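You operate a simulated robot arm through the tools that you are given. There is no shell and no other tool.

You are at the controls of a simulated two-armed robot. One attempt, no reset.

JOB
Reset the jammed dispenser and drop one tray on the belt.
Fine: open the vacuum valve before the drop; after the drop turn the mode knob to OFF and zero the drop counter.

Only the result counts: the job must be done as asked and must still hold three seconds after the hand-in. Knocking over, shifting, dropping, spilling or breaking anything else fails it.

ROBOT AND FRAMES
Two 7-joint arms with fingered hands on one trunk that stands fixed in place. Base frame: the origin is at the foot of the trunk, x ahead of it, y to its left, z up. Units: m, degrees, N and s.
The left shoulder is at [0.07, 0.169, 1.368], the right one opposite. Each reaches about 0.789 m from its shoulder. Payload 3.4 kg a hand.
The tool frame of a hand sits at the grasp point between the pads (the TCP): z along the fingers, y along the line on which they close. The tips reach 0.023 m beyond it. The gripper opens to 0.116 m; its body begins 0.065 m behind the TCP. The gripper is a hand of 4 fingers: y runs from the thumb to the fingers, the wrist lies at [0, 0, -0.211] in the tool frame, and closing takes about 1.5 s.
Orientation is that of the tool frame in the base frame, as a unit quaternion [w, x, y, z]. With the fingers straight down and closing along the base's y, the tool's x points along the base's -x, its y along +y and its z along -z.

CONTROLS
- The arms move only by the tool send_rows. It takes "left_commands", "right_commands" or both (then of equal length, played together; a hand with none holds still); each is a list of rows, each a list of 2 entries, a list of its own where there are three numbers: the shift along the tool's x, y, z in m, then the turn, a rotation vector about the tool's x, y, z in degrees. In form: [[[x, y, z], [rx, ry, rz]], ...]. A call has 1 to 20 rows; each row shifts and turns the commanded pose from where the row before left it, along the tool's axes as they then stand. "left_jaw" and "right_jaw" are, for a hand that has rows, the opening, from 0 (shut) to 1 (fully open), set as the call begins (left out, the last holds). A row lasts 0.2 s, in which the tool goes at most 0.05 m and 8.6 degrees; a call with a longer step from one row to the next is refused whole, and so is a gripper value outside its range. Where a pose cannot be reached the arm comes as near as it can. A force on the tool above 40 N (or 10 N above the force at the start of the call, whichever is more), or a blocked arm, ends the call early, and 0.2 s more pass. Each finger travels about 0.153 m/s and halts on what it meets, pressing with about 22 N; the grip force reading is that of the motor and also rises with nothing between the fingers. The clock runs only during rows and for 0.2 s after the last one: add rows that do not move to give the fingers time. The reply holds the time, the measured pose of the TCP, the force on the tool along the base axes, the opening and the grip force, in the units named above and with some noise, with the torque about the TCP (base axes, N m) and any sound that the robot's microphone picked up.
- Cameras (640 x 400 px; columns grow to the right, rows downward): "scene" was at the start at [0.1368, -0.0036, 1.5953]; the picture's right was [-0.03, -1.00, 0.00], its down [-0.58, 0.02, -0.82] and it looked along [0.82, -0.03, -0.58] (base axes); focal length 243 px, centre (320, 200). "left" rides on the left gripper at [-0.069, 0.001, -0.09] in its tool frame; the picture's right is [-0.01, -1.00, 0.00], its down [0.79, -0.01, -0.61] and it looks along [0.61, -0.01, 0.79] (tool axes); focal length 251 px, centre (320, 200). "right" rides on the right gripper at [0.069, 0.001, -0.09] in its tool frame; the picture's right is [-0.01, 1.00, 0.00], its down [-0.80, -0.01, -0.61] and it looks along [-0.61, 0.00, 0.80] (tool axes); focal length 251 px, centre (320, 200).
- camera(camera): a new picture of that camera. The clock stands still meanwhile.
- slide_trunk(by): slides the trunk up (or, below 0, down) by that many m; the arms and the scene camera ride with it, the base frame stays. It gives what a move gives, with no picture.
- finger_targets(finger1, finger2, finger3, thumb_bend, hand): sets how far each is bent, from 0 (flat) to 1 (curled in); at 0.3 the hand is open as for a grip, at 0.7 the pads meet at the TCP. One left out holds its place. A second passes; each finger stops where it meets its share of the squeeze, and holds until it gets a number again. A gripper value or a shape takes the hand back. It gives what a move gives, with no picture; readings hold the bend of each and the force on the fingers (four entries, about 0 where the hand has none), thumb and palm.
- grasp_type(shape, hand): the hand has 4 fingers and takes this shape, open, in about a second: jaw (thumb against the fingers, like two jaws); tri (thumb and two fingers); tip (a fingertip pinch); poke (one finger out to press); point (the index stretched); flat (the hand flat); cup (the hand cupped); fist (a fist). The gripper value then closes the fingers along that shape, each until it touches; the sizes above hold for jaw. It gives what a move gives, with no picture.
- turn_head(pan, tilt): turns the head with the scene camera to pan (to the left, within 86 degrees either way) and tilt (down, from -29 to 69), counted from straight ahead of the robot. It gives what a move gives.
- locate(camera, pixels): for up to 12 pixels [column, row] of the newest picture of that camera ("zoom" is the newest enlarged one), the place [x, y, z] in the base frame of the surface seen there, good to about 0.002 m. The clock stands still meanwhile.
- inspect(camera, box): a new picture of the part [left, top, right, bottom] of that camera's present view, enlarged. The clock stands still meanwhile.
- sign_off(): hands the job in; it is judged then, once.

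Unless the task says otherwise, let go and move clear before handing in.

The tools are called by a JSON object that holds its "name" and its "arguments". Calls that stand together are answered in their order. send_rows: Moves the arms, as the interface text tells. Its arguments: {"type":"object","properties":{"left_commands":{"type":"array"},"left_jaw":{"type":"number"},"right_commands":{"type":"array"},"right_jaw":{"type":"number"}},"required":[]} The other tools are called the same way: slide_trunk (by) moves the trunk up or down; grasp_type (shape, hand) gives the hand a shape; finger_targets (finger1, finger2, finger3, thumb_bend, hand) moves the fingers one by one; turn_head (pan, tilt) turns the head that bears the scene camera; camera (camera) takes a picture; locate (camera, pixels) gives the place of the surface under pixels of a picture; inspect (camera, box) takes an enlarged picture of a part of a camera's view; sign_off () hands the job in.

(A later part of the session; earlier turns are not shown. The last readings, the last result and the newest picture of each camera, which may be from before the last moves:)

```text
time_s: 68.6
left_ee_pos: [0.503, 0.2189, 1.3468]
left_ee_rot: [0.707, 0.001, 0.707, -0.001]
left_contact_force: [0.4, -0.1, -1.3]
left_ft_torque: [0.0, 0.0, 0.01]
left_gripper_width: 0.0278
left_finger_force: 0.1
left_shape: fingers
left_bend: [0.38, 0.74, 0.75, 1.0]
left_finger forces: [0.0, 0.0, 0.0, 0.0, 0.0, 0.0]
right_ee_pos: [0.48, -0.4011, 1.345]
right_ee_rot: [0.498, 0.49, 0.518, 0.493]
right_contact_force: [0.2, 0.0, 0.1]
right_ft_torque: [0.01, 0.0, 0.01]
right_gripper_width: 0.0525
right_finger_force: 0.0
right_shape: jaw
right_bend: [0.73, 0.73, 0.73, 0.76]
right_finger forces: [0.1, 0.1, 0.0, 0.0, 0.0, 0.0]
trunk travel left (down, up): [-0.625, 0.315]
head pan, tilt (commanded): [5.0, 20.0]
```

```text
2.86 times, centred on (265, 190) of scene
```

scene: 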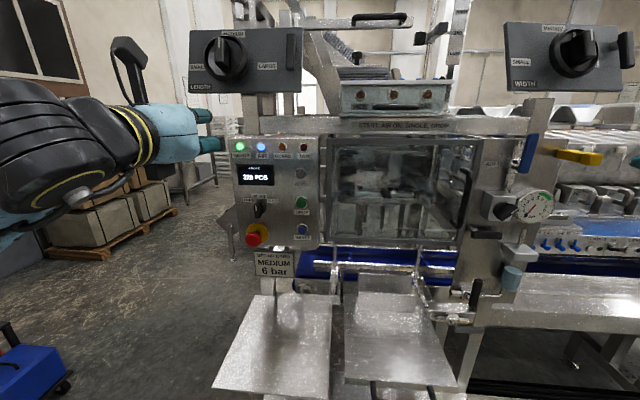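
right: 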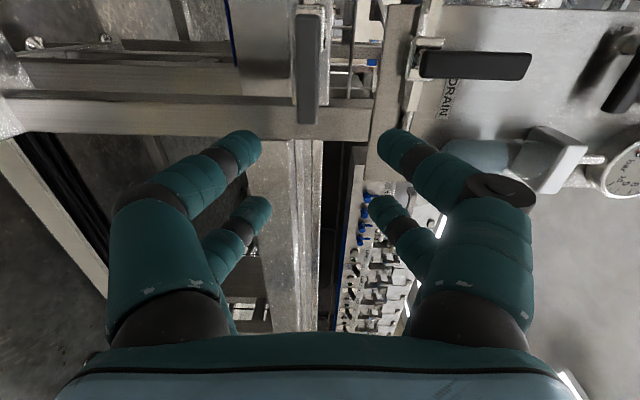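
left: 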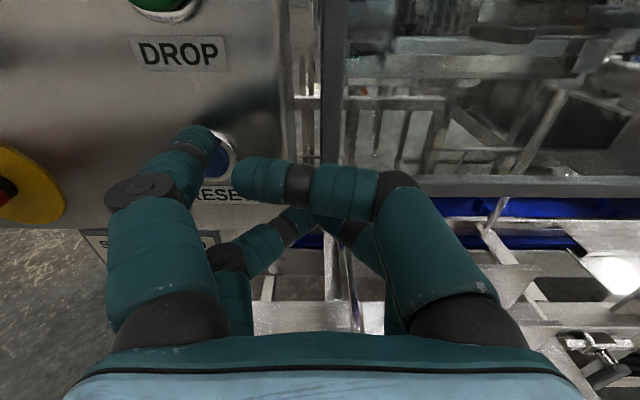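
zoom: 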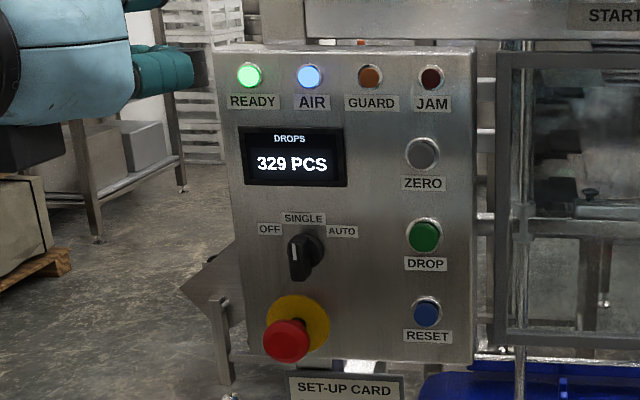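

READY and AIR are lit, mode at SINGLE, vacuum open. I'll bring the left finger in front of the green DROP button at about [0.690, 0.1005, 1.1615].

{"name": "send_rows", "arguments": {"left_commands": [[[0.033, -0.0288, 0], [0, 0, 0]], [[0.033, -0.0288, 0], [0, 0, 0]], [[0.033, -0.0288, 0], [0, 0, 0]], [[0.033, -0.0288, 0], [0, 0, 0]], [[0.033, -0.0288, 0], [0, 0, 0]], [[0.033, -0.0288, 0], [0, 0, 0]], [[0, 0, 0.035], [0, 0, 0]], [[0, 0, 0.035], [0, 0, 0]], [[0, 0, 0.035], [0, 0, 0]], [[0, 0, 0.025], [0, 0, 0]]]}}

{"name": "camera", "arguments": {"camera": "left"}}

{"name": "camera", "arguments": {"camera": "scene"}}

```text
time_s: 70.8
left_ee_pos: [0.6349, 0.0456, 1.1483]
left_ee_rot: [0.707, 0.001, 0.707, -0.001]
left_contact_force: [0.3, -0.3, -1.1]
left_ft_torque: [0.05, -0.05, 0.01]
left_gripper_width: 0.0275
left_finger_force: 0.0
left_shape: fingers
left_bend: [0.38, 0.74, 0.75, 1.0]
left_finger forces: [0.0, 0.1, 0.1, 0.0, 0.1, 0.0]
right_ee_pos: [0.4803, -0.4006, 1.3443]
right_ee_rot: [0.497, 0.491, 0.518, 0.493]
right_contact_force: [-0.9, -0.2, -0.7]
right_ft_torque: [0.01, -0.04, -0.01]
right_gripper_width: 0.0521
right_finger_force: 0.0
right_shape: jaw
right_bend: [0.73, 0.73, 0.73, 0.76]
right_finger forces: [0.0, 0.1, 0.0, 0.0, 0.0, 0.1]
trunk travel left (down, up): [-0.625, 0.315]
head pan, tilt (commanded): [5.0, 20.0]
```

```text
taken
```

left: 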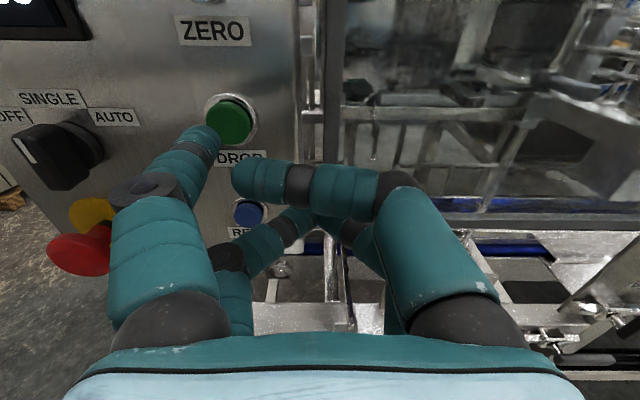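

```text
taken
```

scene: 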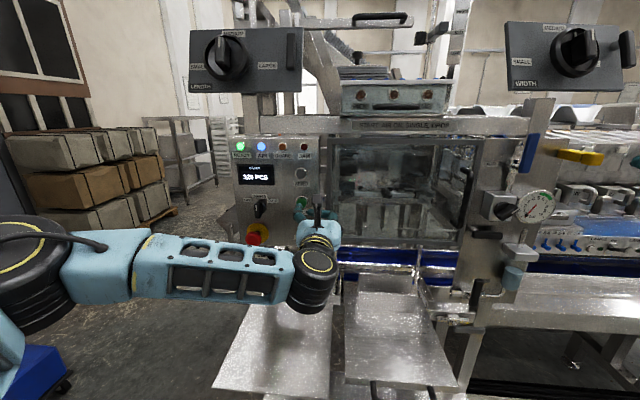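

The green button is at (231,122) and the fingertip at (205,133): I'll locate to align, since the tip seems slightly low.

{"name": "locate", "arguments": {"camera": "left", "pixels": [[231, 122], [240, 118], [222, 112], [205, 128], [212, 138]]}}

```text
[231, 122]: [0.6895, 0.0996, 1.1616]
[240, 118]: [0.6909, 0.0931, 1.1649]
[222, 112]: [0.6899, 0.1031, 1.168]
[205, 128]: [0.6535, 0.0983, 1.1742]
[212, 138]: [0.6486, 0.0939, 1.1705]
```

Tip is in line with the DROP button. I'll press it in with small steps and then release at once.

{"name": "send_rows", "arguments": {"left_commands": [[[0, 0, 0.015], [0, 0, 0]], [[0, 0, 0.01], [0, 0, 0]], [[0, 0, 0.006], [0, 0, 0]], [[0, 0, 0.004], [0, 0, 0]], [[0, 0, 0.003], [0, 0, 0]]]}}

{"name": "camera", "arguments": {"camera": "scene"}}

```text
time_s: 72.0
left_ee_pos: [0.67, 0.0442, 1.1513]
left_ee_rot: [0.708, 0.0, 0.707, 0.0]
left_contact_force: [-5.1, -1.7, -1.0]
left_ft_torque: [-0.02, -0.06, 0.32]
left_gripper_width: 0.0282
left_finger_force: 3.2
left_shape: fingers
left_bend: [0.38, 0.74, 0.75, 1.0]
left_finger forces: [5.5, 0.1, 0.0, 0.0, 0.1, 0.1]
right_ee_pos: [0.4767, -0.4009, 1.3456]
right_ee_rot: [0.498, 0.49, 0.518, 0.494]
right_contact_force: [0.4, 0.6, -0.3]
right_ft_torque: [0.0, -0.03, 0.02]
right_gripper_width: 0.0525
right_finger_force: 0.1
right_shape: jaw
right_bend: [0.73, 0.73, 0.73, 0.76]
right_finger forces: [0.0, 0.0, 0.0, 0.1, 0.1, 0.0]
trunk travel left (down, up): [-0.625, 0.315]
head pan, tilt (commanded): [5.0, 20.0]
heard: click
```

```text
taken
```

scene: 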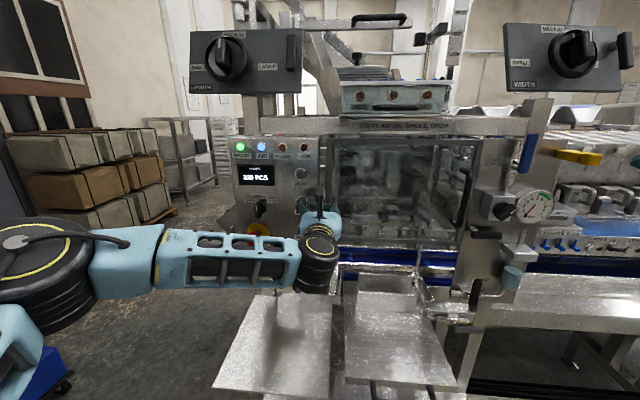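

A click was heard as the DROP button went in at 5 N. I'll release straight back and look for the tray and the counter.

{"name": "send_rows", "arguments": {"left_commands": [[[0, 0, -0.02], [0, 0, 0]], [[0, 0, -0.03], [0, 0, 0]], [[0, 0, -0.04], [0, 0, 0]], [[0, 0, 0], [0, 0, 0]], [[0, 0, 0], [0, 0, 0]], [[0, 0, 0], [0, 0, 0]]]}}

{"name": "camera", "arguments": {"camera": "scene"}}

{"name": "inspect", "arguments": {"camera": "scene", "box": [220, 125, 330, 245]}}

{"name": "inspect", "arguments": {"camera": "scene", "box": [310, 125, 480, 300]}}

```text
time_s: 73.4
left_ee_pos: [0.582, 0.0492, 1.1467]
left_ee_rot: [0.707, 0.001, 0.707, 0.0]
left_contact_force: [0.2, 0.4, -0.1]
left_ft_torque: [0.0, 0.02, -0.01]
left_gripper_width: 0.0277
left_finger_force: 0.1
left_shape: fingers
left_bend: [0.38, 0.74, 0.75, 1.0]
left_finger forces: [0.0, 0.1, 0.0, 0.0, 0.0, 0.1]
right_ee_pos: [0.4795, -0.4008, 1.3448]
right_ee_rot: [0.497, 0.49, 0.518, 0.493]
right_contact_force: [-0.2, 0.2, -0.3]
right_ft_torque: [0.0, 0.0, -0.02]
right_gripper_width: 0.052
right_finger_force: 0.1
right_shape: jaw
right_bend: [0.73, 0.73, 0.73, 0.76]
right_finger forces: [0.0, 0.0, 0.0, 0.0, 0.0, 0.0]
trunk travel left (down, up): [-0.625, 0.315]
head pan, tilt (commanded): [5.0, 20.0]
```

```text
taken
```

scene: 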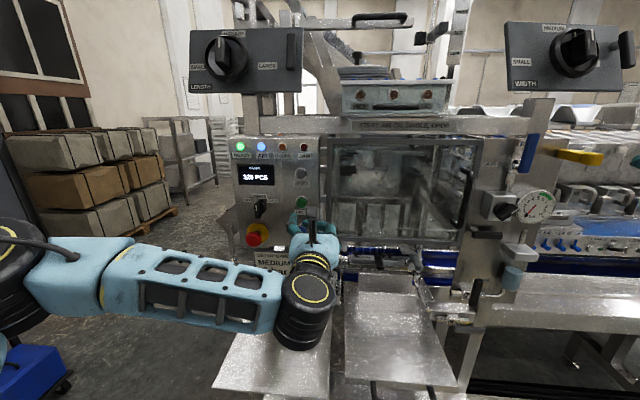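

```text
3.33 times, centred on (275, 185) of scene
```

zoom: 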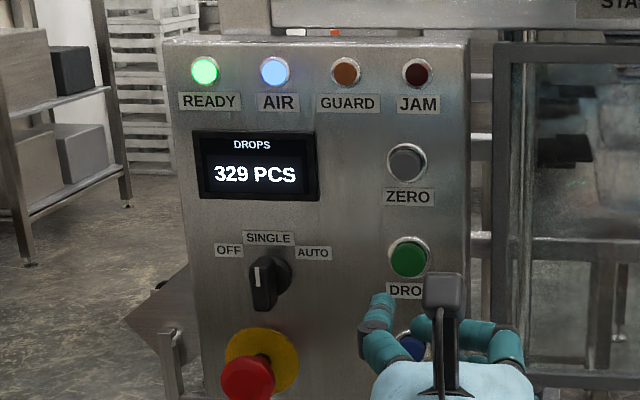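

```text
2.29 times, centred on (395, 212) of scene
```

zoom: 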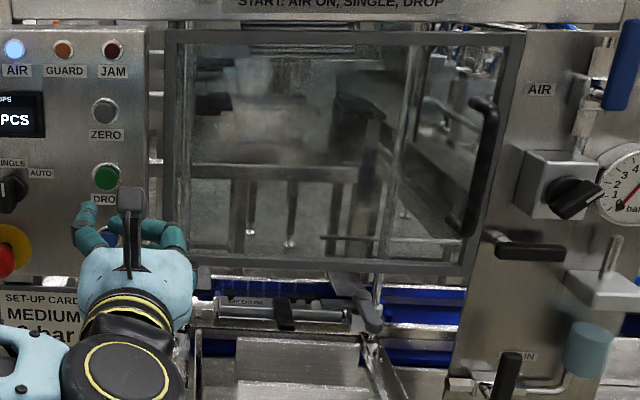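

The cup bar is on the move — it now is down at belt level (zoomed 280,312) — so the cycle runs; counter still 329. I'll wait with still rows.

{"name": "send_rows", "arguments": {"left_commands": [[[0, 0, -0.02], [0, 0, 0]], [[0, 0, 0], [0, 0, 0]], [[0, 0, 0], [0, 0, 0]], [[0, 0, 0], [0, 0, 0]], [[0, 0, 0], [0, 0, 0]]]}}

{"name": "inspect", "arguments": {"camera": "scene", "box": [220, 125, 480, 300]}}

```text
time_s: 74.6
left_ee_pos: [0.5635, 0.0492, 1.1467]
left_ee_rot: [0.707, 0.0, 0.707, 0.001]
left_contact_force: [0.0, -0.8, -0.4]
left_ft_torque: [-0.01, 0.01, 0.02]
left_gripper_width: 0.0274
left_finger_force: 0.0
left_shape: fingers
left_bend: [0.38, 0.74, 0.75, 1.0]
left_finger forces: [0.1, 0.0, 0.0, 0.0, 0.0, 0.0]
right_ee_pos: [0.4798, -0.401, 1.3466]
right_ee_rot: [0.497, 0.49, 0.519, 0.493]
right_contact_force: [0.0, -0.5, -0.2]
right_ft_torque: [0.0, -0.03, 0.0]
right_gripper_width: 0.0523
right_finger_force: 0.1
right_shape: jaw
right_bend: [0.73, 0.73, 0.73, 0.76]
right_finger forces: [0.1, 0.1, 0.1, 0.0, 0.1, 0.1]
trunk travel left (down, up): [-0.625, 0.315]
head pan, tilt (commanded): [5.0, 20.0]
```

```text
2.29 times, centred on (350, 212) of scene
```

zoom: 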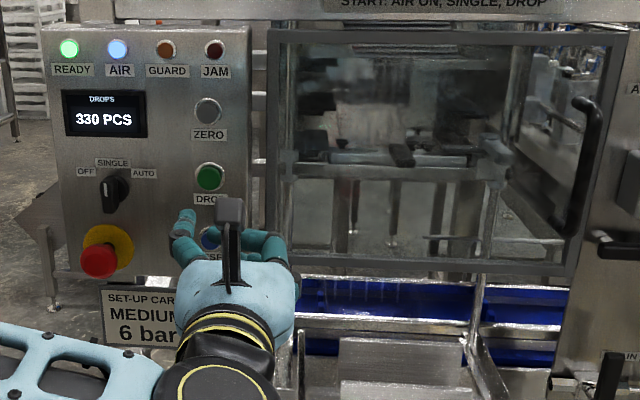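

The counter now reads 330 PCS and the cup bar is back up. I'll check the belt for the dropped tray.

{"name": "inspect", "arguments": {"camera": "scene", "box": [330, 225, 470, 300]}}

{"name": "inspect", "arguments": {"camera": "left", "box": [250, 80, 640, 330]}}

```text
4.57 times, centred on (400, 262) of scene
```

zoom: 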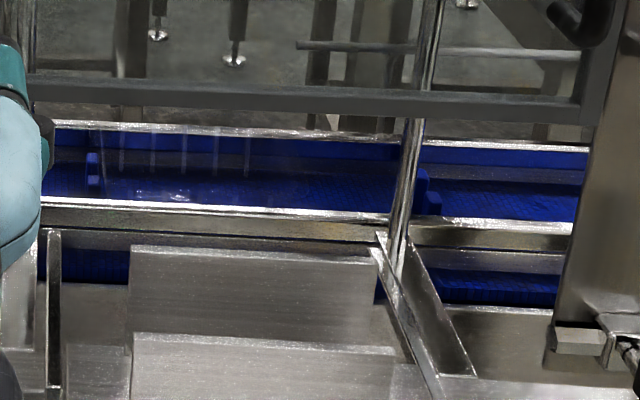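

```text
1.60 times, centred on (445, 205) of left
```

zoom: 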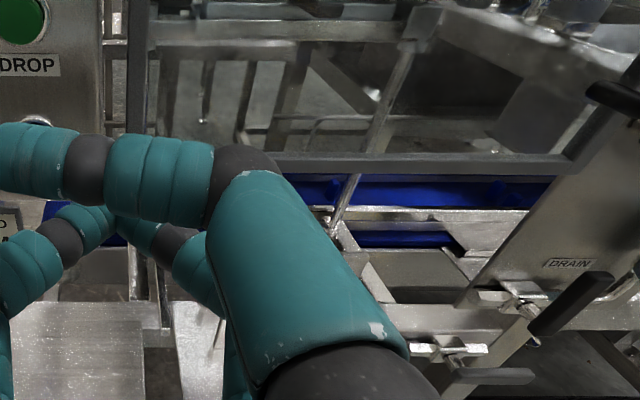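

A clear tray stands on the blue belt between the flights (zoomed 100–390, 130–210). Next the mode knob: I'll measure its shape and surroundings.

{"name": "inspect", "arguments": {"camera": "scene", "box": [235, 185, 295, 255]}}

```text
5.71 times, centred on (265, 220) of scene
```

zoom: 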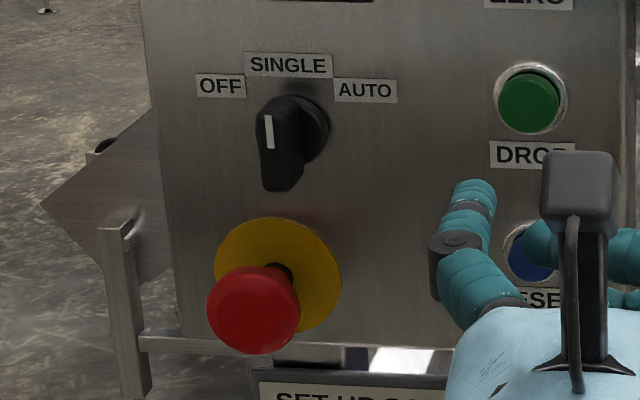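

{"name": "locate", "arguments": {"camera": "zoom", "pixels": [[280, 102], [277, 186], [270, 130], [290, 145], [262, 145], [315, 125], [253, 310], [255, 270], [280, 235], [325, 280], [221, 86], [288, 65]]}}

```text
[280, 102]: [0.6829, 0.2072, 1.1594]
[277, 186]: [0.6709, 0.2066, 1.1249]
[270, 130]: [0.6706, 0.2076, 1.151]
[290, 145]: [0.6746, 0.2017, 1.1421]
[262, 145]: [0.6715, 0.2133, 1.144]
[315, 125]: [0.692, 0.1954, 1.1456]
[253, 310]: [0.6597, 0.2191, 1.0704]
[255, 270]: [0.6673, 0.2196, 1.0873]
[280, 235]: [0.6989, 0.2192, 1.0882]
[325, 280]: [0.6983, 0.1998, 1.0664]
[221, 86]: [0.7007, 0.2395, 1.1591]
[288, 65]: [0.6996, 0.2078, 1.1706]
```

The knob's bar is about 12 mm wide, centred at y≈0.207, z≈1.143, face x≈0.670; the E-stop below ends at z≈1.09. I'll put the left hand back to jaw shape and line it up with the knob.

{"name": "send_rows", "arguments": {"left_commands": [[[0, 0, -0.04], [0, 0, 0]], [[0, 0.04, 0], [0, 0, 0]], [[0, 0.04, 0], [0, 0, 0]], [[0, 0.04, 0], [0, 0, 0]], [[0.003, 0.038, 0], [0, 0, 0]]]}}

{"name": "grasp_type", "arguments": {"hand": "left", "shape": "jaw"}}

{"name": "send_rows", "arguments": {"left_commands": [[[0, 0, 0], [0, 0, 0]], [[0, 0, 0], [0, 0, 0]], [[0, 0, 0], [0, 0, 0]], [[0, 0, 0], [0, 0, 0]]], "left_jaw": 0.4}}

{"name": "camera", "arguments": {"camera": "left"}}

{"name": "camera", "arguments": {"camera": "scene"}}

```text
time_s: 75.8
left_ee_pos: [0.5162, 0.1919, 1.1598]
left_ee_rot: [0.705, -0.003, 0.709, 0.001]
left_contact_force: [0.6, -0.2, -0.6]
left_ft_torque: [-0.02, -0.01, -0.01]
left_gripper_width: 0.0276
left_finger_force: 0.0
left_shape: fingers
left_bend: [0.38, 0.74, 0.75, 1.0]
left_finger forces: [0.0, 0.0, 0.0, 0.1, 0.1, 0.1]
left hand out of reach, approached as far as the arm can: row 5
right_ee_pos: [0.479, -0.3982, 1.3471]
right_ee_rot: [0.497, 0.491, 0.519, 0.493]
right_contact_force: [0.2, 0.9, 0.4]
right_ft_torque: [-0.03, -0.02, -0.01]
right_gripper_width: 0.0523
right_finger_force: 0.0
right_shape: jaw
right_bend: [0.73, 0.73, 0.73, 0.76]
right_finger forces: [0.1, 0.1, 0.0, 0.1, 0.0, 0.0]
trunk travel left (down, up): [-0.625, 0.315]
head pan, tilt (commanded): [5.0, 20.0]
```

```text
time_s: 76.7
left_ee_pos: [0.5163, 0.1916, 1.161]
left_ee_rot: [0.705, -0.001, 0.709, 0.001]
left_contact_force: [0.7, -0.8, -1.0]
left_ft_torque: [0.01, 0.01, -0.01]
left_gripper_width: 0.1159
left_finger_force: 0.0
left_shape: jaw
left_bend: [0.3, 0.3, 0.3, 0.3]
left_finger forces: [0.0, 0.1, 0.1, 0.1, 0.1, 0.0]
right_ee_pos: [0.4803, -0.4018, 1.3459]
right_ee_rot: [0.497, 0.491, 0.518, 0.494]
right_contact_force: [0.1, -0.8, -0.4]
right_ft_torque: [-0.01, -0.01, -0.02]
right_gripper_width: 0.0523
right_finger_force: 0.0
right_shape: jaw
right_bend: [0.73, 0.73, 0.73, 0.76]
right_finger forces: [0.1, 0.1, 0.0, 0.0, 0.0, 0.0]
trunk travel left (down, up): [-0.625, 0.315]
head pan, tilt (commanded): [5.0, 20.0]
```

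```text
time_s: 77.7
left_ee_pos: [0.5163, 0.1912, 1.1603]
left_ee_rot: [0.705, -0.001, 0.71, 0.001]
left_contact_force: [-1.1, -0.3, -0.8]
left_ft_torque: [-0.02, -0.01, -0.02]
left_gripper_width: 0.047
left_finger_force: 0.1
left_shape: jaw
left_bend: [0.73, 0.73, 0.73, 0.77]
left_finger forces: [0.0, 0.0, 0.0, 0.0, 0.0, 0.0]
right_ee_pos: [0.48, -0.4017, 1.3449]
right_ee_rot: [0.498, 0.49, 0.518, 0.493]
right_contact_force: [0.3, 0.1, 0.2]
right_ft_torque: [0.0, 0.0, -0.01]
right_gripper_width: 0.0522
right_finger_force: 0.1
right_shape: jaw
right_bend: [0.73, 0.73, 0.73, 0.76]
right_finger forces: [0.1, 0.1, 0.0, 0.1, 0.0, 0.0]
trunk travel left (down, up): [-0.625, 0.315]
head pan, tilt (commanded): [5.0, 20.0]
```

```text
taken
```

left: 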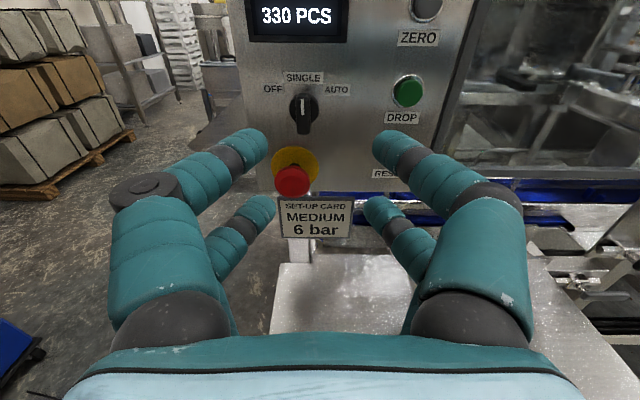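

```text
taken
```

scene: 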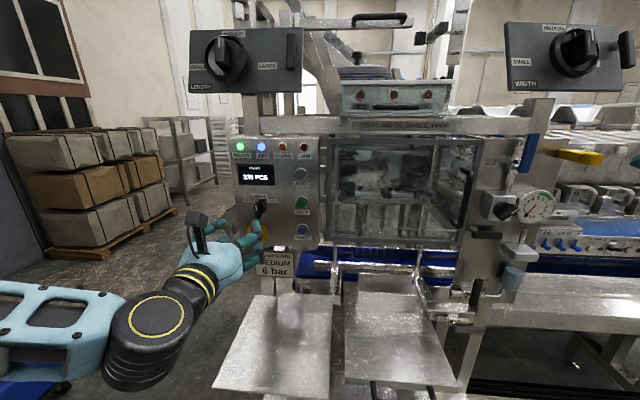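

The knob (303,112) is just ahead with its mark up at SINGLE. I'll centre on it and move forward to x≈0.62.

{"name": "send_rows", "arguments": {"left_commands": [[[0.006, 0, 0.035], [0, 0, 0]], [[0.006, 0.008, 0.035], [0, 0, 0]], [[0.005, 0.008, 0.03], [0, 0, 0]]]}}

{"name": "camera", "arguments": {"camera": "left"}}

{"name": "locate", "arguments": {"camera": "left", "pixels": [[300, 100], [300, 112], [300, 122], [260, 150], [380, 150]]}}

```text
time_s: 78.5
left_ee_pos: [0.5384, 0.1922, 1.1609]
left_ee_rot: [0.702, 0.001, 0.712, 0.004]
left_contact_force: [0.4, -0.5, -0.3]
left_ft_torque: [0.0, 0.0, 0.0]
left_gripper_width: 0.0466
left_finger_force: 0.1
left_shape: jaw
left_bend: [0.73, 0.73, 0.73, 0.77]
left_finger forces: [0.0, 0.1, 0.0, 0.1, 0.0, 0.0]
left hand out of reach, approached as far as the arm can: row 1, 2, 3
right_ee_pos: [0.4805, -0.4006, 1.3451]
right_ee_rot: [0.496, 0.491, 0.519, 0.493]
right_contact_force: [0.3, 0.1, -0.1]
right_ft_torque: [-0.01, -0.01, 0.0]
right_gripper_width: 0.0522
right_finger_force: 0.1
right_shape: jaw
right_bend: [0.73, 0.73, 0.73, 0.76]
right_finger forces: [0.0, 0.1, 0.1, 0.0, 0.0, 0.0]
trunk travel left (down, up): [-0.625, 0.315]
head pan, tilt (commanded): [5.0, 20.0]
```

```text
taken
```

left: 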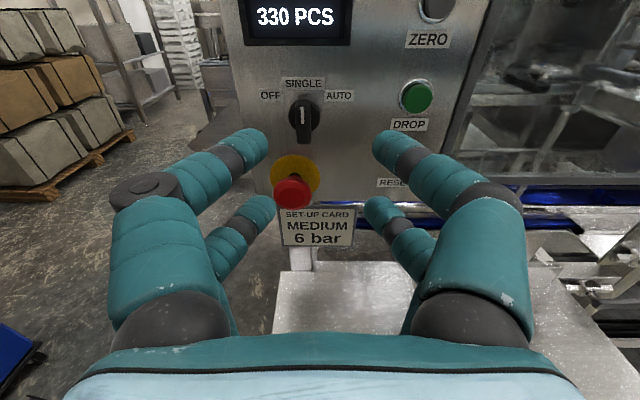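

```text
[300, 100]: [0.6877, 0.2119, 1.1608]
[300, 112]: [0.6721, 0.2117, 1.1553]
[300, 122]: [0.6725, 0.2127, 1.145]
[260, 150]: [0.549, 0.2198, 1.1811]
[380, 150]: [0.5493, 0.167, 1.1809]
```

The left arm again meets its wrist limit at this height. As with the right arm, I'll raise the hand relative to the trunk and lower the trunk by 0.2 m.

{"name": "send_rows", "arguments": {"left_commands": [[[0, 0, -0.03], [0, 0, 0]], [[-0.04, 0, 0], [0, 0, 0]], [[-0.04, 0, 0], [0, 0, 0]], [[-0.04, 0, 0], [0, 0, 0]], [[-0.04, 0, 0], [0, 0, 0]], [[-0.04, 0, 0], [0, 0, 0]]]}}

{"name": "slide_trunk", "arguments": {"by": -0.22}}

{"name": "camera", "arguments": {"camera": "left"}}

```text
time_s: 79.9
left_ee_pos: [0.5158, 0.1938, 1.3633]
left_ee_rot: [0.706, 0.001, 0.708, 0.0]
left_contact_force: [-0.1, -0.7, -0.1]
left_ft_torque: [0.03, 0.0, 0.01]
left_gripper_width: 0.047
left_finger_force: 0.1
left_shape: jaw
left_bend: [0.73, 0.73, 0.73, 0.77]
left_finger forces: [0.0, 0.1, 0.0, 0.1, 0.0, 0.1]
right_ee_pos: [0.4802, -0.4011, 1.3451]
right_ee_rot: [0.497, 0.491, 0.518, 0.494]
right_contact_force: [0.3, 0.9, -0.1]
right_ft_torque: [-0.03, -0.01, -0.02]
right_gripper_width: 0.0524
right_finger_force: 0.1
right_shape: jaw
right_bend: [0.73, 0.73, 0.73, 0.76]
right_finger forces: [0.0, 0.0, 0.0, 0.1, 0.0, 0.1]
trunk travel left (down, up): [-0.625, 0.315]
head pan, tilt (commanded): [5.0, 20.0]
```

```text
time_s: 82.2
left_ee_pos: [0.5136, 0.1932, 1.1428]
left_ee_rot: [0.707, 0.001, 0.707, 0.0]
left_contact_force: [0.3, 0.2, -0.5]
left_ft_torque: [0.0, 0.01, -0.02]
left_gripper_width: 0.0467
left_finger_force: 0.0
left_shape: jaw
left_bend: [0.73, 0.73, 0.73, 0.77]
left_finger forces: [0.0, 0.1, 0.0, 0.0, 0.0, 0.0]
right_ee_pos: [0.4794, -0.4007, 1.1257]
right_ee_rot: [0.497, 0.49, 0.519, 0.492]
right_contact_force: [-0.5, 0.3, 0.2]
right_ft_torque: [0.01, 0.02, 0.01]
right_gripper_width: 0.052
right_finger_force: 0.0
right_shape: jaw
right_bend: [0.73, 0.73, 0.73, 0.76]
right_finger forces: [0.1, 0.1, 0.0, 0.0, 0.0, 0.0]
trunk travel left (down, up): [-0.405, 0.535]
head pan, tilt (commanded): [5.0, 20.0]
```

```text
taken
```

left: 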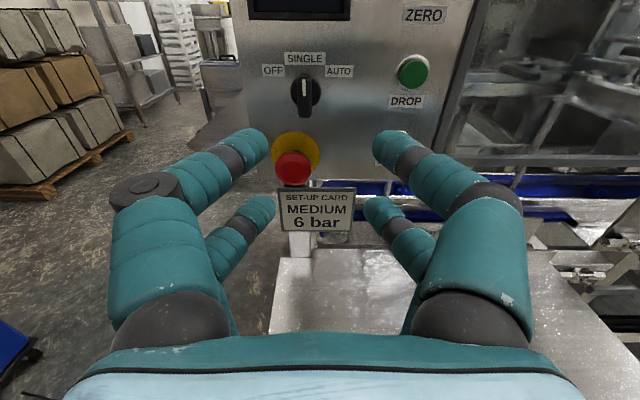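

The hand stands at [0.514,0.193,1.143]. I'll shift 14 mm left and move forward to x≈0.61.

{"name": "send_rows", "arguments": {"left_commands": [[[0, 0.007, 0.035], [0, 0, 0]], [[0, 0.007, 0.035], [0, 0, 0]], [[0, 0, 0.03], [0, 0, 0]]]}}

{"name": "camera", "arguments": {"camera": "left"}}

{"name": "inspect", "arguments": {"camera": "left", "box": [260, 40, 380, 160]}}

```text
time_s: 83.0
left_ee_pos: [0.6167, 0.2075, 1.1411]
left_ee_rot: [0.707, -0.001, 0.707, 0.001]
left_contact_force: [-0.3, 0.0, 0.8]
left_ft_torque: [-0.01, -0.02, -0.02]
left_gripper_width: 0.0468
left_finger_force: 0.0
left_shape: jaw
left_bend: [0.73, 0.73, 0.73, 0.77]
left_finger forces: [0.0, 0.0, 0.0, 0.0, 0.1, 0.1]
right_ee_pos: [0.4812, -0.4015, 1.1259]
right_ee_rot: [0.496, 0.491, 0.52, 0.492]
right_contact_force: [0.0, 0.0, 0.0]
right_ft_torque: [0.03, 0.02, 0.02]
right_gripper_width: 0.0524
right_finger_force: 0.1
right_shape: jaw
right_bend: [0.73, 0.73, 0.73, 0.76]
right_finger forces: [0.0, 0.0, 0.1, 0.0, 0.0, 0.0]
trunk travel left (down, up): [-0.405, 0.535]
head pan, tilt (commanded): [5.0, 20.0]
```

```text
taken
```

left: 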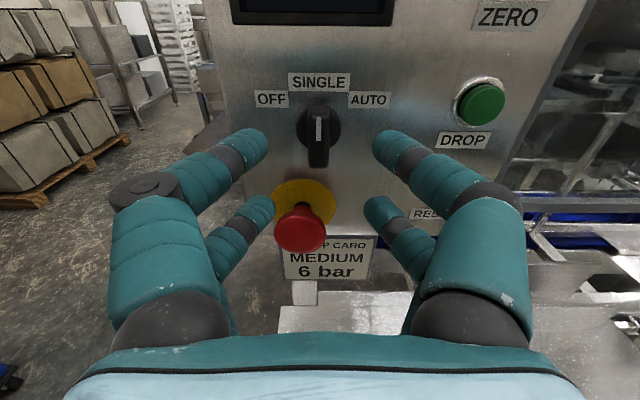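

```text
3.33 times, centred on (320, 100) of left
```

zoom: 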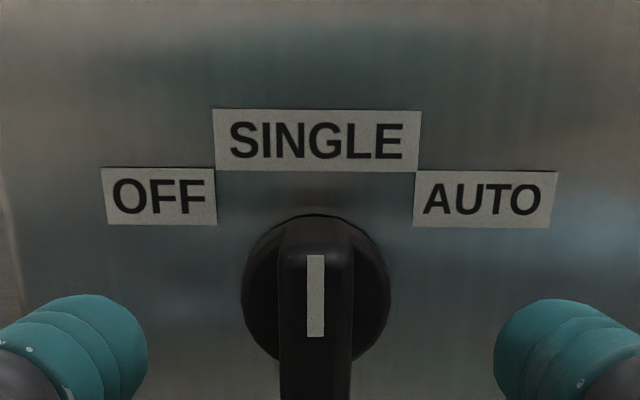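

The knob is dead ahead. I'll check the E-stop's top and the knob's ends from here before closing in.

{"name": "locate", "arguments": {"camera": "left", "pixels": [[320, 120], [319, 150], [318, 165], [304, 204], [306, 225], [320, 108], [300, 183], [255, 205], [380, 208], [260, 140], [380, 140]]}}

```text
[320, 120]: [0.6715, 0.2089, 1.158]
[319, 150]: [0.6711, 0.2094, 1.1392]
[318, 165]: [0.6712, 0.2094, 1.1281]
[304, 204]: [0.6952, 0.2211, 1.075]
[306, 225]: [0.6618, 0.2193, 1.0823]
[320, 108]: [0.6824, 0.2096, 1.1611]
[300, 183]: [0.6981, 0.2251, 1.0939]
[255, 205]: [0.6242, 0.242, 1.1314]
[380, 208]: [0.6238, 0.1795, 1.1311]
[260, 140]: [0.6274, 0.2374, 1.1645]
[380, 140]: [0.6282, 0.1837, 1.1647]
```

Clearances are fine (E-stop top z≈1.09, lower digits z≈1.11+). I'll advance to x≈0.666 and close on the knob.

{"name": "send_rows", "arguments": {"left_commands": [[[-0.002, 0.0015, 0.025], [0, 0, 0]], [[0, 0, 0.024], [0, 0, 0]]]}}

{"name": "send_rows", "arguments": {"left_commands": [[[0, 0, 0], [0, 0, 0]], [[0, 0, 0], [0, 0, 0]], [[0, 0, 0], [0, 0, 0]], [[0, 0, 0], [0, 0, 0]], [[0, 0, 0], [0, 0, 0]]], "left_jaw": 0.06}}

{"name": "camera", "arguments": {"camera": "left"}}

```text
time_s: 83.6
left_ee_pos: [0.6642, 0.209, 1.1439]
left_ee_rot: [0.707, -0.001, 0.707, 0.0]
left_contact_force: [0.5, 0.5, 0.3]
left_ft_torque: [0.01, 0.03, 0.0]
left_gripper_width: 0.0469
left_finger_force: 0.1
left_shape: jaw
left_bend: [0.73, 0.73, 0.73, 0.77]
left_finger forces: [0.1, 0.0, 0.1, 0.1, 0.1, 0.1]
right_ee_pos: [0.4804, -0.4007, 1.1248]
right_ee_rot: [0.497, 0.491, 0.519, 0.493]
right_contact_force: [-1.1, -0.4, -0.3]
right_ft_torque: [-0.01, -0.03, 0.01]
right_gripper_width: 0.0524
right_finger_force: 0.0
right_shape: jaw
right_bend: [0.73, 0.73, 0.73, 0.76]
right_finger forces: [0.0, 0.0, 0.1, 0.0, 0.0, 0.0]
trunk travel left (down, up): [-0.405, 0.535]
head pan, tilt (commanded): [5.0, 20.0]
```

```text
time_s: 84.8
left_ee_pos: [0.6622, 0.2083, 1.1449]
left_ee_rot: [0.708, 0.0, 0.706, 0.0]
left_contact_force: [6.3, -0.1, 8.8]
left_ft_torque: [-0.02, -0.13, 0.01]
left_gripper_width: 0.0079
left_finger_force: 21.7
left_shape: jaw
left_bend: [0.71, 0.71, 0.71, 0.73]
left_finger forces: [20.2, 19.6, 19.8, 0.1, 18.8, 0.1]
right_ee_pos: [0.4798, -0.4006, 1.1251]
right_ee_rot: [0.497, 0.491, 0.519, 0.493]
right_contact_force: [0.5, 0.5, 0.0]
right_ft_torque: [0.0, -0.01, 0.01]
right_gripper_width: 0.0521
right_finger_force: 0.0
right_shape: jaw
right_bend: [0.73, 0.73, 0.73, 0.76]
right_finger forces: [0.0, 0.1, 0.0, 0.0, 0.1, 0.0]
trunk travel left (down, up): [-0.405, 0.535]
head pan, tilt (commanded): [5.0, 20.0]
```

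```text
taken
```

left: 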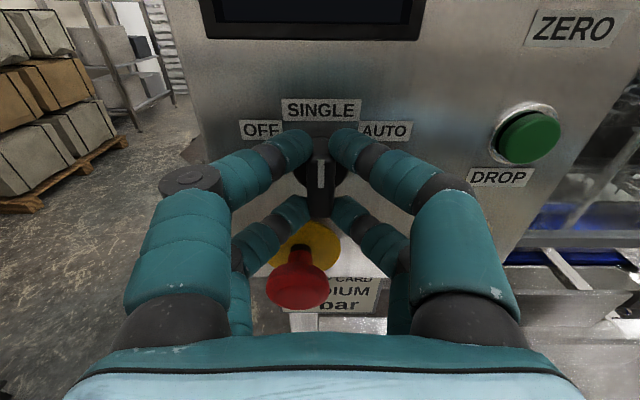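

All digits hold the knob at about 20 N. I'll roll the hand counter-clockwise in steps and watch the torque.

{"name": "send_rows", "arguments": {"left_commands": [[[0, 0, 0], [0, 0, -7]], [[0, 0, 0], [0, 0, -7]], [[0, 0, 0], [0, 0, -7]]]}}

{"name": "camera", "arguments": {"camera": "left"}}

```text
time_s: 85.6
left_ee_pos: [0.6626, 0.209, 1.1435]
left_ee_rot: [0.695, -0.129, 0.695, -0.13]
left_contact_force: [10.5, 3.9, 13.4]
left_ft_torque: [0.01, -0.2, 0.03]
left_gripper_width: 0.008
left_finger_force: 21.9
left_shape: jaw
left_bend: [0.71, 0.71, 0.71, 0.73]
left_finger forces: [20.3, 19.2, 20.3, 0.1, 19.8, 0.1]
right_ee_pos: [0.4803, -0.4001, 1.1265]
right_ee_rot: [0.497, 0.49, 0.519, 0.493]
right_contact_force: [-0.2, -0.6, -0.2]
right_ft_torque: [-0.02, -0.02, 0.0]
right_gripper_width: 0.052
right_finger_force: 0.0
right_shape: jaw
right_bend: [0.73, 0.73, 0.73, 0.76]
right_finger forces: [0.0, 0.0, 0.0, 0.0, 0.0, 0.1]
trunk travel left (down, up): [-0.405, 0.535]
head pan, tilt (commanded): [5.0, 20.0]
```

```text
taken
```

left: 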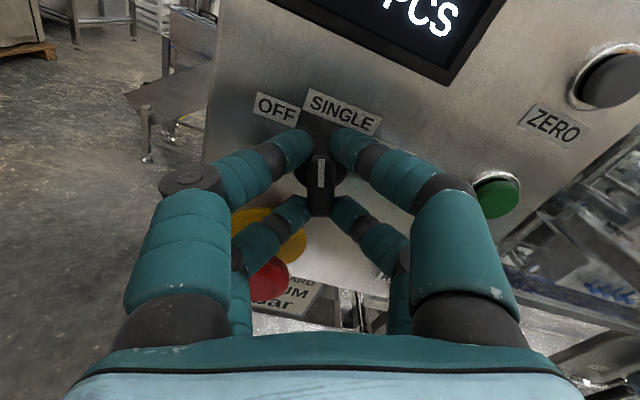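

The knob turns with the hand (now about 21°), the E-stop still clear beneath. I'll continue another 21° and look.

{"name": "send_rows", "arguments": {"left_commands": [[[0, 0, 0], [0, 0, -7]], [[0, 0, 0], [0, 0, -7]], [[0, 0, 0], [0, 0, -7]]]}}

{"name": "camera", "arguments": {"camera": "left"}}

{"name": "inspect", "arguments": {"camera": "scene", "box": [200, 80, 340, 220]}}

```text
time_s: 86.4
left_ee_pos: [0.6625, 0.2112, 1.1438]
left_ee_rot: [0.659, -0.255, 0.66, -0.253]
left_contact_force: [4.8, 7.0, 5.9]
left_ft_torque: [-0.03, -0.12, 0.1]
left_gripper_width: 0.0076
left_finger_force: 22.0
left_shape: jaw
left_bend: [0.71, 0.71, 0.71, 0.73]
left_finger forces: [20.4, 19.9, 20.3, 0.1, 18.4, 0.0]
right_ee_pos: [0.4796, -0.3985, 1.125]
right_ee_rot: [0.498, 0.49, 0.519, 0.493]
right_contact_force: [0.2, 0.3, 0.2]
right_ft_torque: [-0.02, -0.01, -0.02]
right_gripper_width: 0.0523
right_finger_force: 0.1
right_shape: jaw
right_bend: [0.73, 0.73, 0.73, 0.76]
right_finger forces: [0.0, 0.1, 0.1, 0.0, 0.0, 0.2]
trunk travel left (down, up): [-0.405, 0.535]
head pan, tilt (commanded): [5.0, 20.0]
```

```text
taken
```

left: 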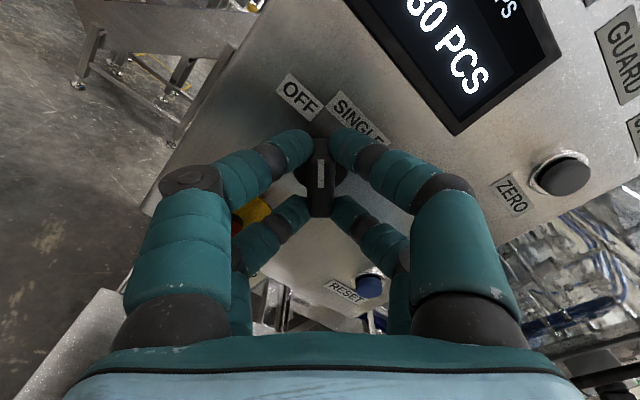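

```text
2.86 times, centred on (270, 150) of scene
```

zoom: 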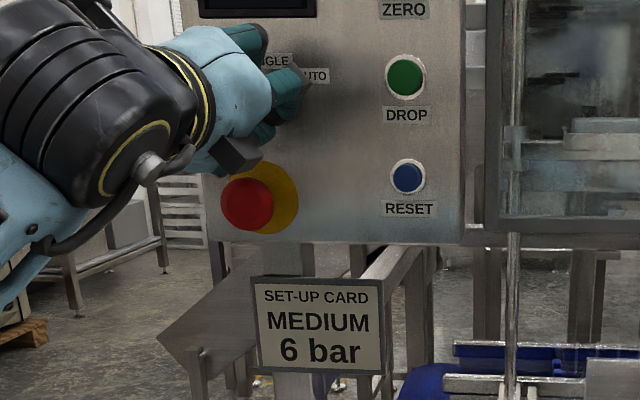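

Now at about 42°; the OFF label lies about 60° left of upright as seen from the knob's centre. I'll go on to about 60° in smaller steps.

{"name": "send_rows", "arguments": {"left_commands": [[[0, 0, 0], [0, 0, -6]], [[0, 0, 0], [0, 0, -6]], [[0, 0, 0], [0, 0, -5]]]}}

{"name": "camera", "arguments": {"camera": "left"}}

{"name": "inspect", "arguments": {"camera": "scene", "box": [200, 80, 340, 220]}}

```text
time_s: 87.2
left_ee_pos: [0.6634, 0.2118, 1.1421]
left_ee_rot: [0.614, -0.35, 0.616, -0.347]
left_contact_force: [-0.4, 9.3, -2.8]
left_ft_torque: [0.3, 0.24, 0.01]
left_gripper_width: 0.0054
left_finger_force: 22.1
left_shape: jaw
left_bend: [0.72, 0.71, 0.72, 0.76]
left_finger forces: [16.7, 26.9, 22.1, 0.0, 16.3, 0.0]
right_ee_pos: [0.4804, -0.3976, 1.1263]
right_ee_rot: [0.498, 0.489, 0.519, 0.493]
right_contact_force: [1.2, 0.3, 0.1]
right_ft_torque: [-0.04, 0.02, -0.02]
right_gripper_width: 0.0523
right_finger_force: 0.0
right_shape: jaw
right_bend: [0.73, 0.73, 0.73, 0.76]
right_finger forces: [0.0, 0.0, 0.0, 0.0, 0.0, 0.1]
trunk travel left (down, up): [-0.405, 0.535]
head pan, tilt (commanded): [5.0, 20.0]
```

```text
taken
```

left: 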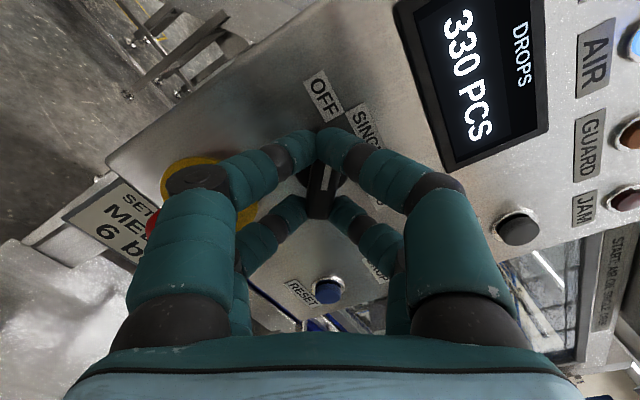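

```text
2.86 times, centred on (270, 150) of scene
```

zoom: 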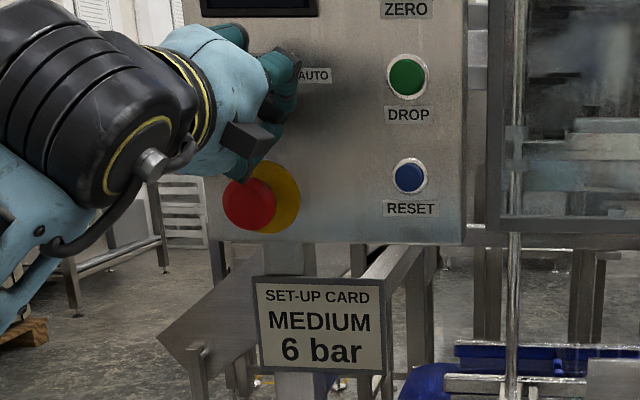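

The torque rose to 0.3 N·m and the knob now lags the hand by about 10° — it has met its stop at OFF, near 48°. I'll open the jaw just a little and draw straight back, away from the E-stop.

{"name": "send_rows", "arguments": {"left_commands": [[[0, 0, 0], [0, 0, 0]], [[0, 0, 0], [0, 0, 0]]], "left_jaw": 0.2}}

{"name": "send_rows", "arguments": {"left_commands": [[[0, 0, -0.015], [0, 0, 0]], [[0, 0, -0.02], [0, 0, 0]], [[0, 0, -0.03], [0, 0, 0]], [[0, 0, -0.04], [0, 0, 0]]]}}

{"name": "camera", "arguments": {"camera": "left"}}

{"name": "camera", "arguments": {"camera": "scene"}}

```text
time_s: 87.8
left_ee_pos: [0.6632, 0.2055, 1.1451]
left_ee_rot: [0.615, -0.347, 0.616, -0.35]
left_contact_force: [0.0, -0.4, -0.6]
left_ft_torque: [-0.01, -0.04, 0.0]
left_gripper_width: 0.0231
left_finger_force: 0.1
left_shape: jaw
left_bend: [0.73, 0.73, 0.73, 0.76]
left_finger forces: [0.0, 0.6, 0.0, 0.0, 0.0, 0.0]
right_ee_pos: [0.4785, -0.4025, 1.1259]
right_ee_rot: [0.498, 0.491, 0.518, 0.493]
right_contact_force: [-0.2, -0.1, 0.6]
right_ft_torque: [-0.01, 0.01, 0.01]
right_gripper_width: 0.0524
right_finger_force: 0.0
right_shape: jaw
right_bend: [0.73, 0.73, 0.73, 0.76]
right_finger forces: [0.0, 0.1, 0.0, 0.0, 0.0, 0.0]
trunk travel left (down, up): [-0.405, 0.535]
head pan, tilt (commanded): [5.0, 20.0]
```

```text
time_s: 88.8
left_ee_pos: [0.5562, 0.2101, 1.1447]
left_ee_rot: [0.616, -0.349, 0.616, -0.347]
left_contact_force: [-0.7, 0.3, -0.2]
left_ft_torque: [-0.02, -0.03, 0.01]
left_gripper_width: 0.0231
left_finger_force: 0.1
left_shape: jaw
left_bend: [0.73, 0.73, 0.73, 0.76]
left_finger forces: [0.0, 0.0, 0.0, 0.1, 0.0, 0.0]
right_ee_pos: [0.4796, -0.4017, 1.1275]
right_ee_rot: [0.497, 0.49, 0.519, 0.493]
right_contact_force: [-0.1, -0.2, 0.4]
right_ft_torque: [-0.03, -0.03, 0.03]
right_gripper_width: 0.0524
right_finger_force: 0.1
right_shape: jaw
right_bend: [0.73, 0.73, 0.73, 0.76]
right_finger forces: [0.0, 0.0, 0.0, 0.1, 0.0, 0.1]
trunk travel left (down, up): [-0.405, 0.535]
head pan, tilt (commanded): [5.0, 20.0]
```

```text
taken
```

left: 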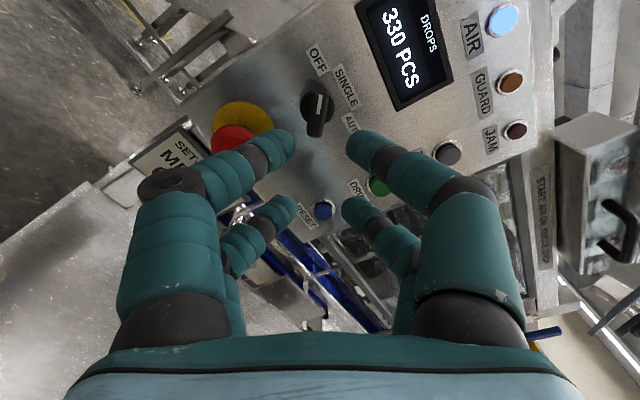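

```text
taken
```

scene: 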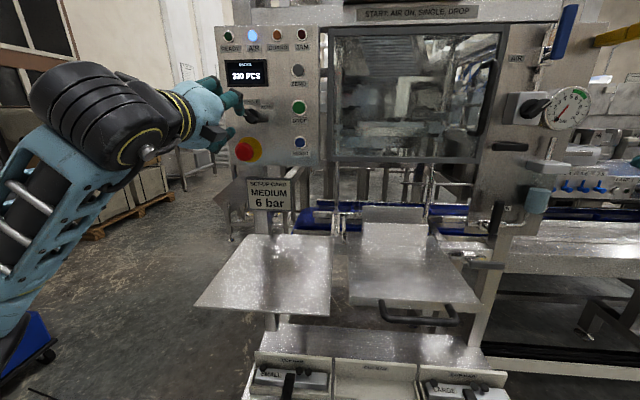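

READY (228,36) is now dark and AIR still lit, which fits mode OFF. I'll roll the hand back upright while moving a bit back and check the knob.

{"name": "send_rows", "arguments": {"left_commands": [[[0, 0, -0.02], [0, 0, 8.4]], [[0, 0, 0], [0, 0, 8.4]], [[0, 0, 0], [0, 0, 8.4]], [[0, 0, 0], [0, 0, 8.4]], [[0, 0, 0], [0, 0, 8.4]], [[0, 0, 0], [0, 0, 8.4]], [[0, 0, 0], [0, 0, 8.4]]]}}

{"name": "camera", "arguments": {"camera": "left"}}

{"name": "inspect", "arguments": {"camera": "left", "box": [230, 20, 430, 150]}}

```text
time_s: 90.4
left_ee_pos: [0.5374, 0.2093, 1.1448]
left_ee_rot: [0.707, 0.0, 0.707, -0.001]
left_contact_force: [-0.3, 0.3, 0.7]
left_ft_torque: [0.0, -0.02, -0.01]
left_gripper_width: 0.023
left_finger_force: 0.0
left_shape: jaw
left_bend: [0.73, 0.73, 0.73, 0.76]
left_finger forces: [0.1, 0.0, 0.0, 0.0, 0.1, 0.1]
right_ee_pos: [0.4801, -0.4011, 1.1247]
right_ee_rot: [0.498, 0.491, 0.518, 0.494]
right_contact_force: [0.5, 0.1, -0.3]
right_ft_torque: [0.01, -0.02, -0.01]
right_gripper_width: 0.0521
right_finger_force: 0.1
right_shape: jaw
right_bend: [0.73, 0.73, 0.73, 0.76]
right_finger forces: [0.0, 0.0, 0.0, 0.1, 0.1, 0.0]
trunk travel left (down, up): [-0.405, 0.535]
head pan, tilt (commanded): [5.0, 20.0]
```

```text
taken
```

left: 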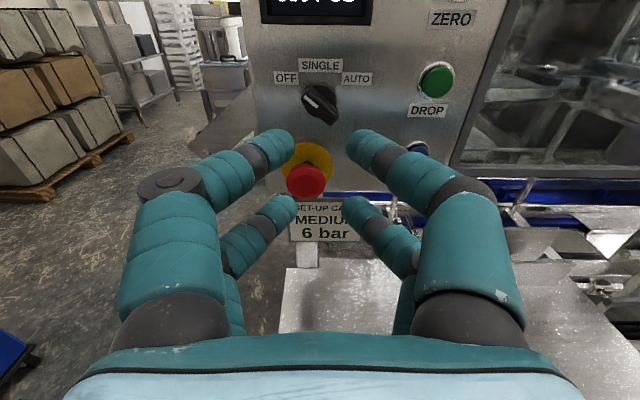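

```text
3.08 times, centred on (330, 85) of left
```

zoom: 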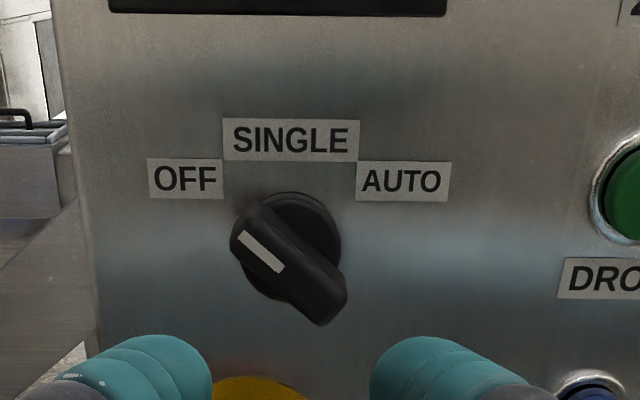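

The knob's mark clearly points to OFF (zoomed 260,250). Now I'll shape the pressing finger again and go to the ZERO button.

{"name": "finger_targets", "arguments": {"hand": "left", "finger1": 0.38, "finger2": 1, "finger3": 1, "thumb_bend": 1}}

{"name": "send_rows", "arguments": {"left_commands": [[[-0.0185, -0.04, 0], [0, 0, 0]], [[-0.0185, -0.04, 0], [0, 0, 0]], [[-0.0185, -0.04, 0], [0, 0, 0]], [[-0.0185, -0.041, 0], [0, 0, 0]], [[0, 0, 0.04], [0, 0, 0]], [[0, 0, 0.04], [0, 0, 0]], [[0, 0, 0.017], [0, 0, 0]]]}}

{"name": "camera", "arguments": {"camera": "left"}}

```text
time_s: 91.4
left_ee_pos: [0.5388, 0.2092, 1.1447]
left_ee_rot: [0.707, -0.001, 0.707, 0.0]
left_contact_force: [0.1, -0.4, -0.7]
left_ft_torque: [0.0, 0.0, -0.02]
left_gripper_width: 0.0275
left_finger_force: 0.1
left_shape: fingers
left_bend: [0.38, 0.76, 0.76, 1.0]
left_finger forces: [0.0, 0.0, 0.0, 0.0, 0.1, 0.0]
right_ee_pos: [0.4801, -0.4024, 1.1263]
right_ee_rot: [0.497, 0.491, 0.519, 0.493]
right_contact_force: [0.3, 0.2, -0.1]
right_ft_torque: [0.0, 0.01, -0.01]
right_gripper_width: 0.0521
right_finger_force: 0.0
right_shape: jaw
right_bend: [0.73, 0.73, 0.73, 0.76]
right_finger forces: [0.0, 0.0, 0.0, 0.0, 0.1, 0.0]
trunk travel left (down, up): [-0.405, 0.535]
head pan, tilt (commanded): [5.0, 20.0]
```

```text
time_s: 93.0
left_ee_pos: [0.6347, 0.0477, 1.2193]
left_ee_rot: [0.707, -0.002, 0.707, -0.001]
left_contact_force: [0.2, -0.5, 0.4]
left_ft_torque: [0.02, 0.02, -0.02]
left_gripper_width: 0.0276
left_finger_force: 0.1
left_shape: fingers
left_bend: [0.38, 0.76, 0.76, 1.0]
left_finger forces: [0.1, 0.0, 0.0, 0.0, 0.1, 0.1]
right_ee_pos: [0.4798, -0.4016, 1.1257]
right_ee_rot: [0.498, 0.49, 0.519, 0.492]
right_contact_force: [-0.6, 0.2, -0.4]
right_ft_torque: [-0.01, 0.01, 0.02]
right_gripper_width: 0.0523
right_finger_force: 0.0
right_shape: jaw
right_bend: [0.73, 0.73, 0.73, 0.76]
right_finger forces: [0.0, 0.0, 0.0, 0.1, 0.0, 0.0]
trunk travel left (down, up): [-0.405, 0.535]
head pan, tilt (commanded): [5.0, 20.0]
```

```text
taken
```

left: 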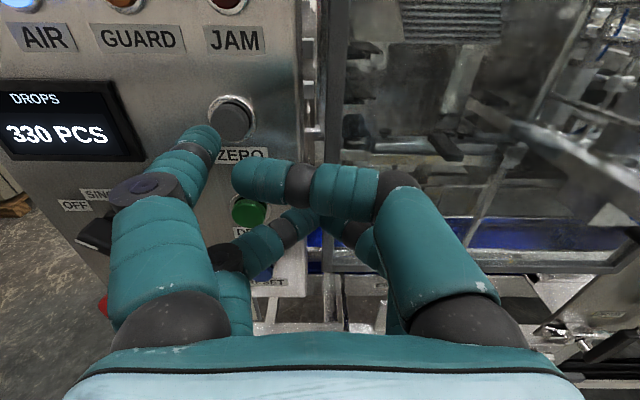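

The ZERO button is at (232,118), the fingertip at (205,133). I'll locate both to align.

{"name": "locate", "arguments": {"camera": "left", "pixels": [[233, 119], [242, 115], [224, 110], [205, 128], [212, 138]]}}

```text
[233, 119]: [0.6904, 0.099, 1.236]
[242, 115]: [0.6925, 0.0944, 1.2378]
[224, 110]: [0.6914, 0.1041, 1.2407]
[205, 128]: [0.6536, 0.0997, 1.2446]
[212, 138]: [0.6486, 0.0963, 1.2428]
```

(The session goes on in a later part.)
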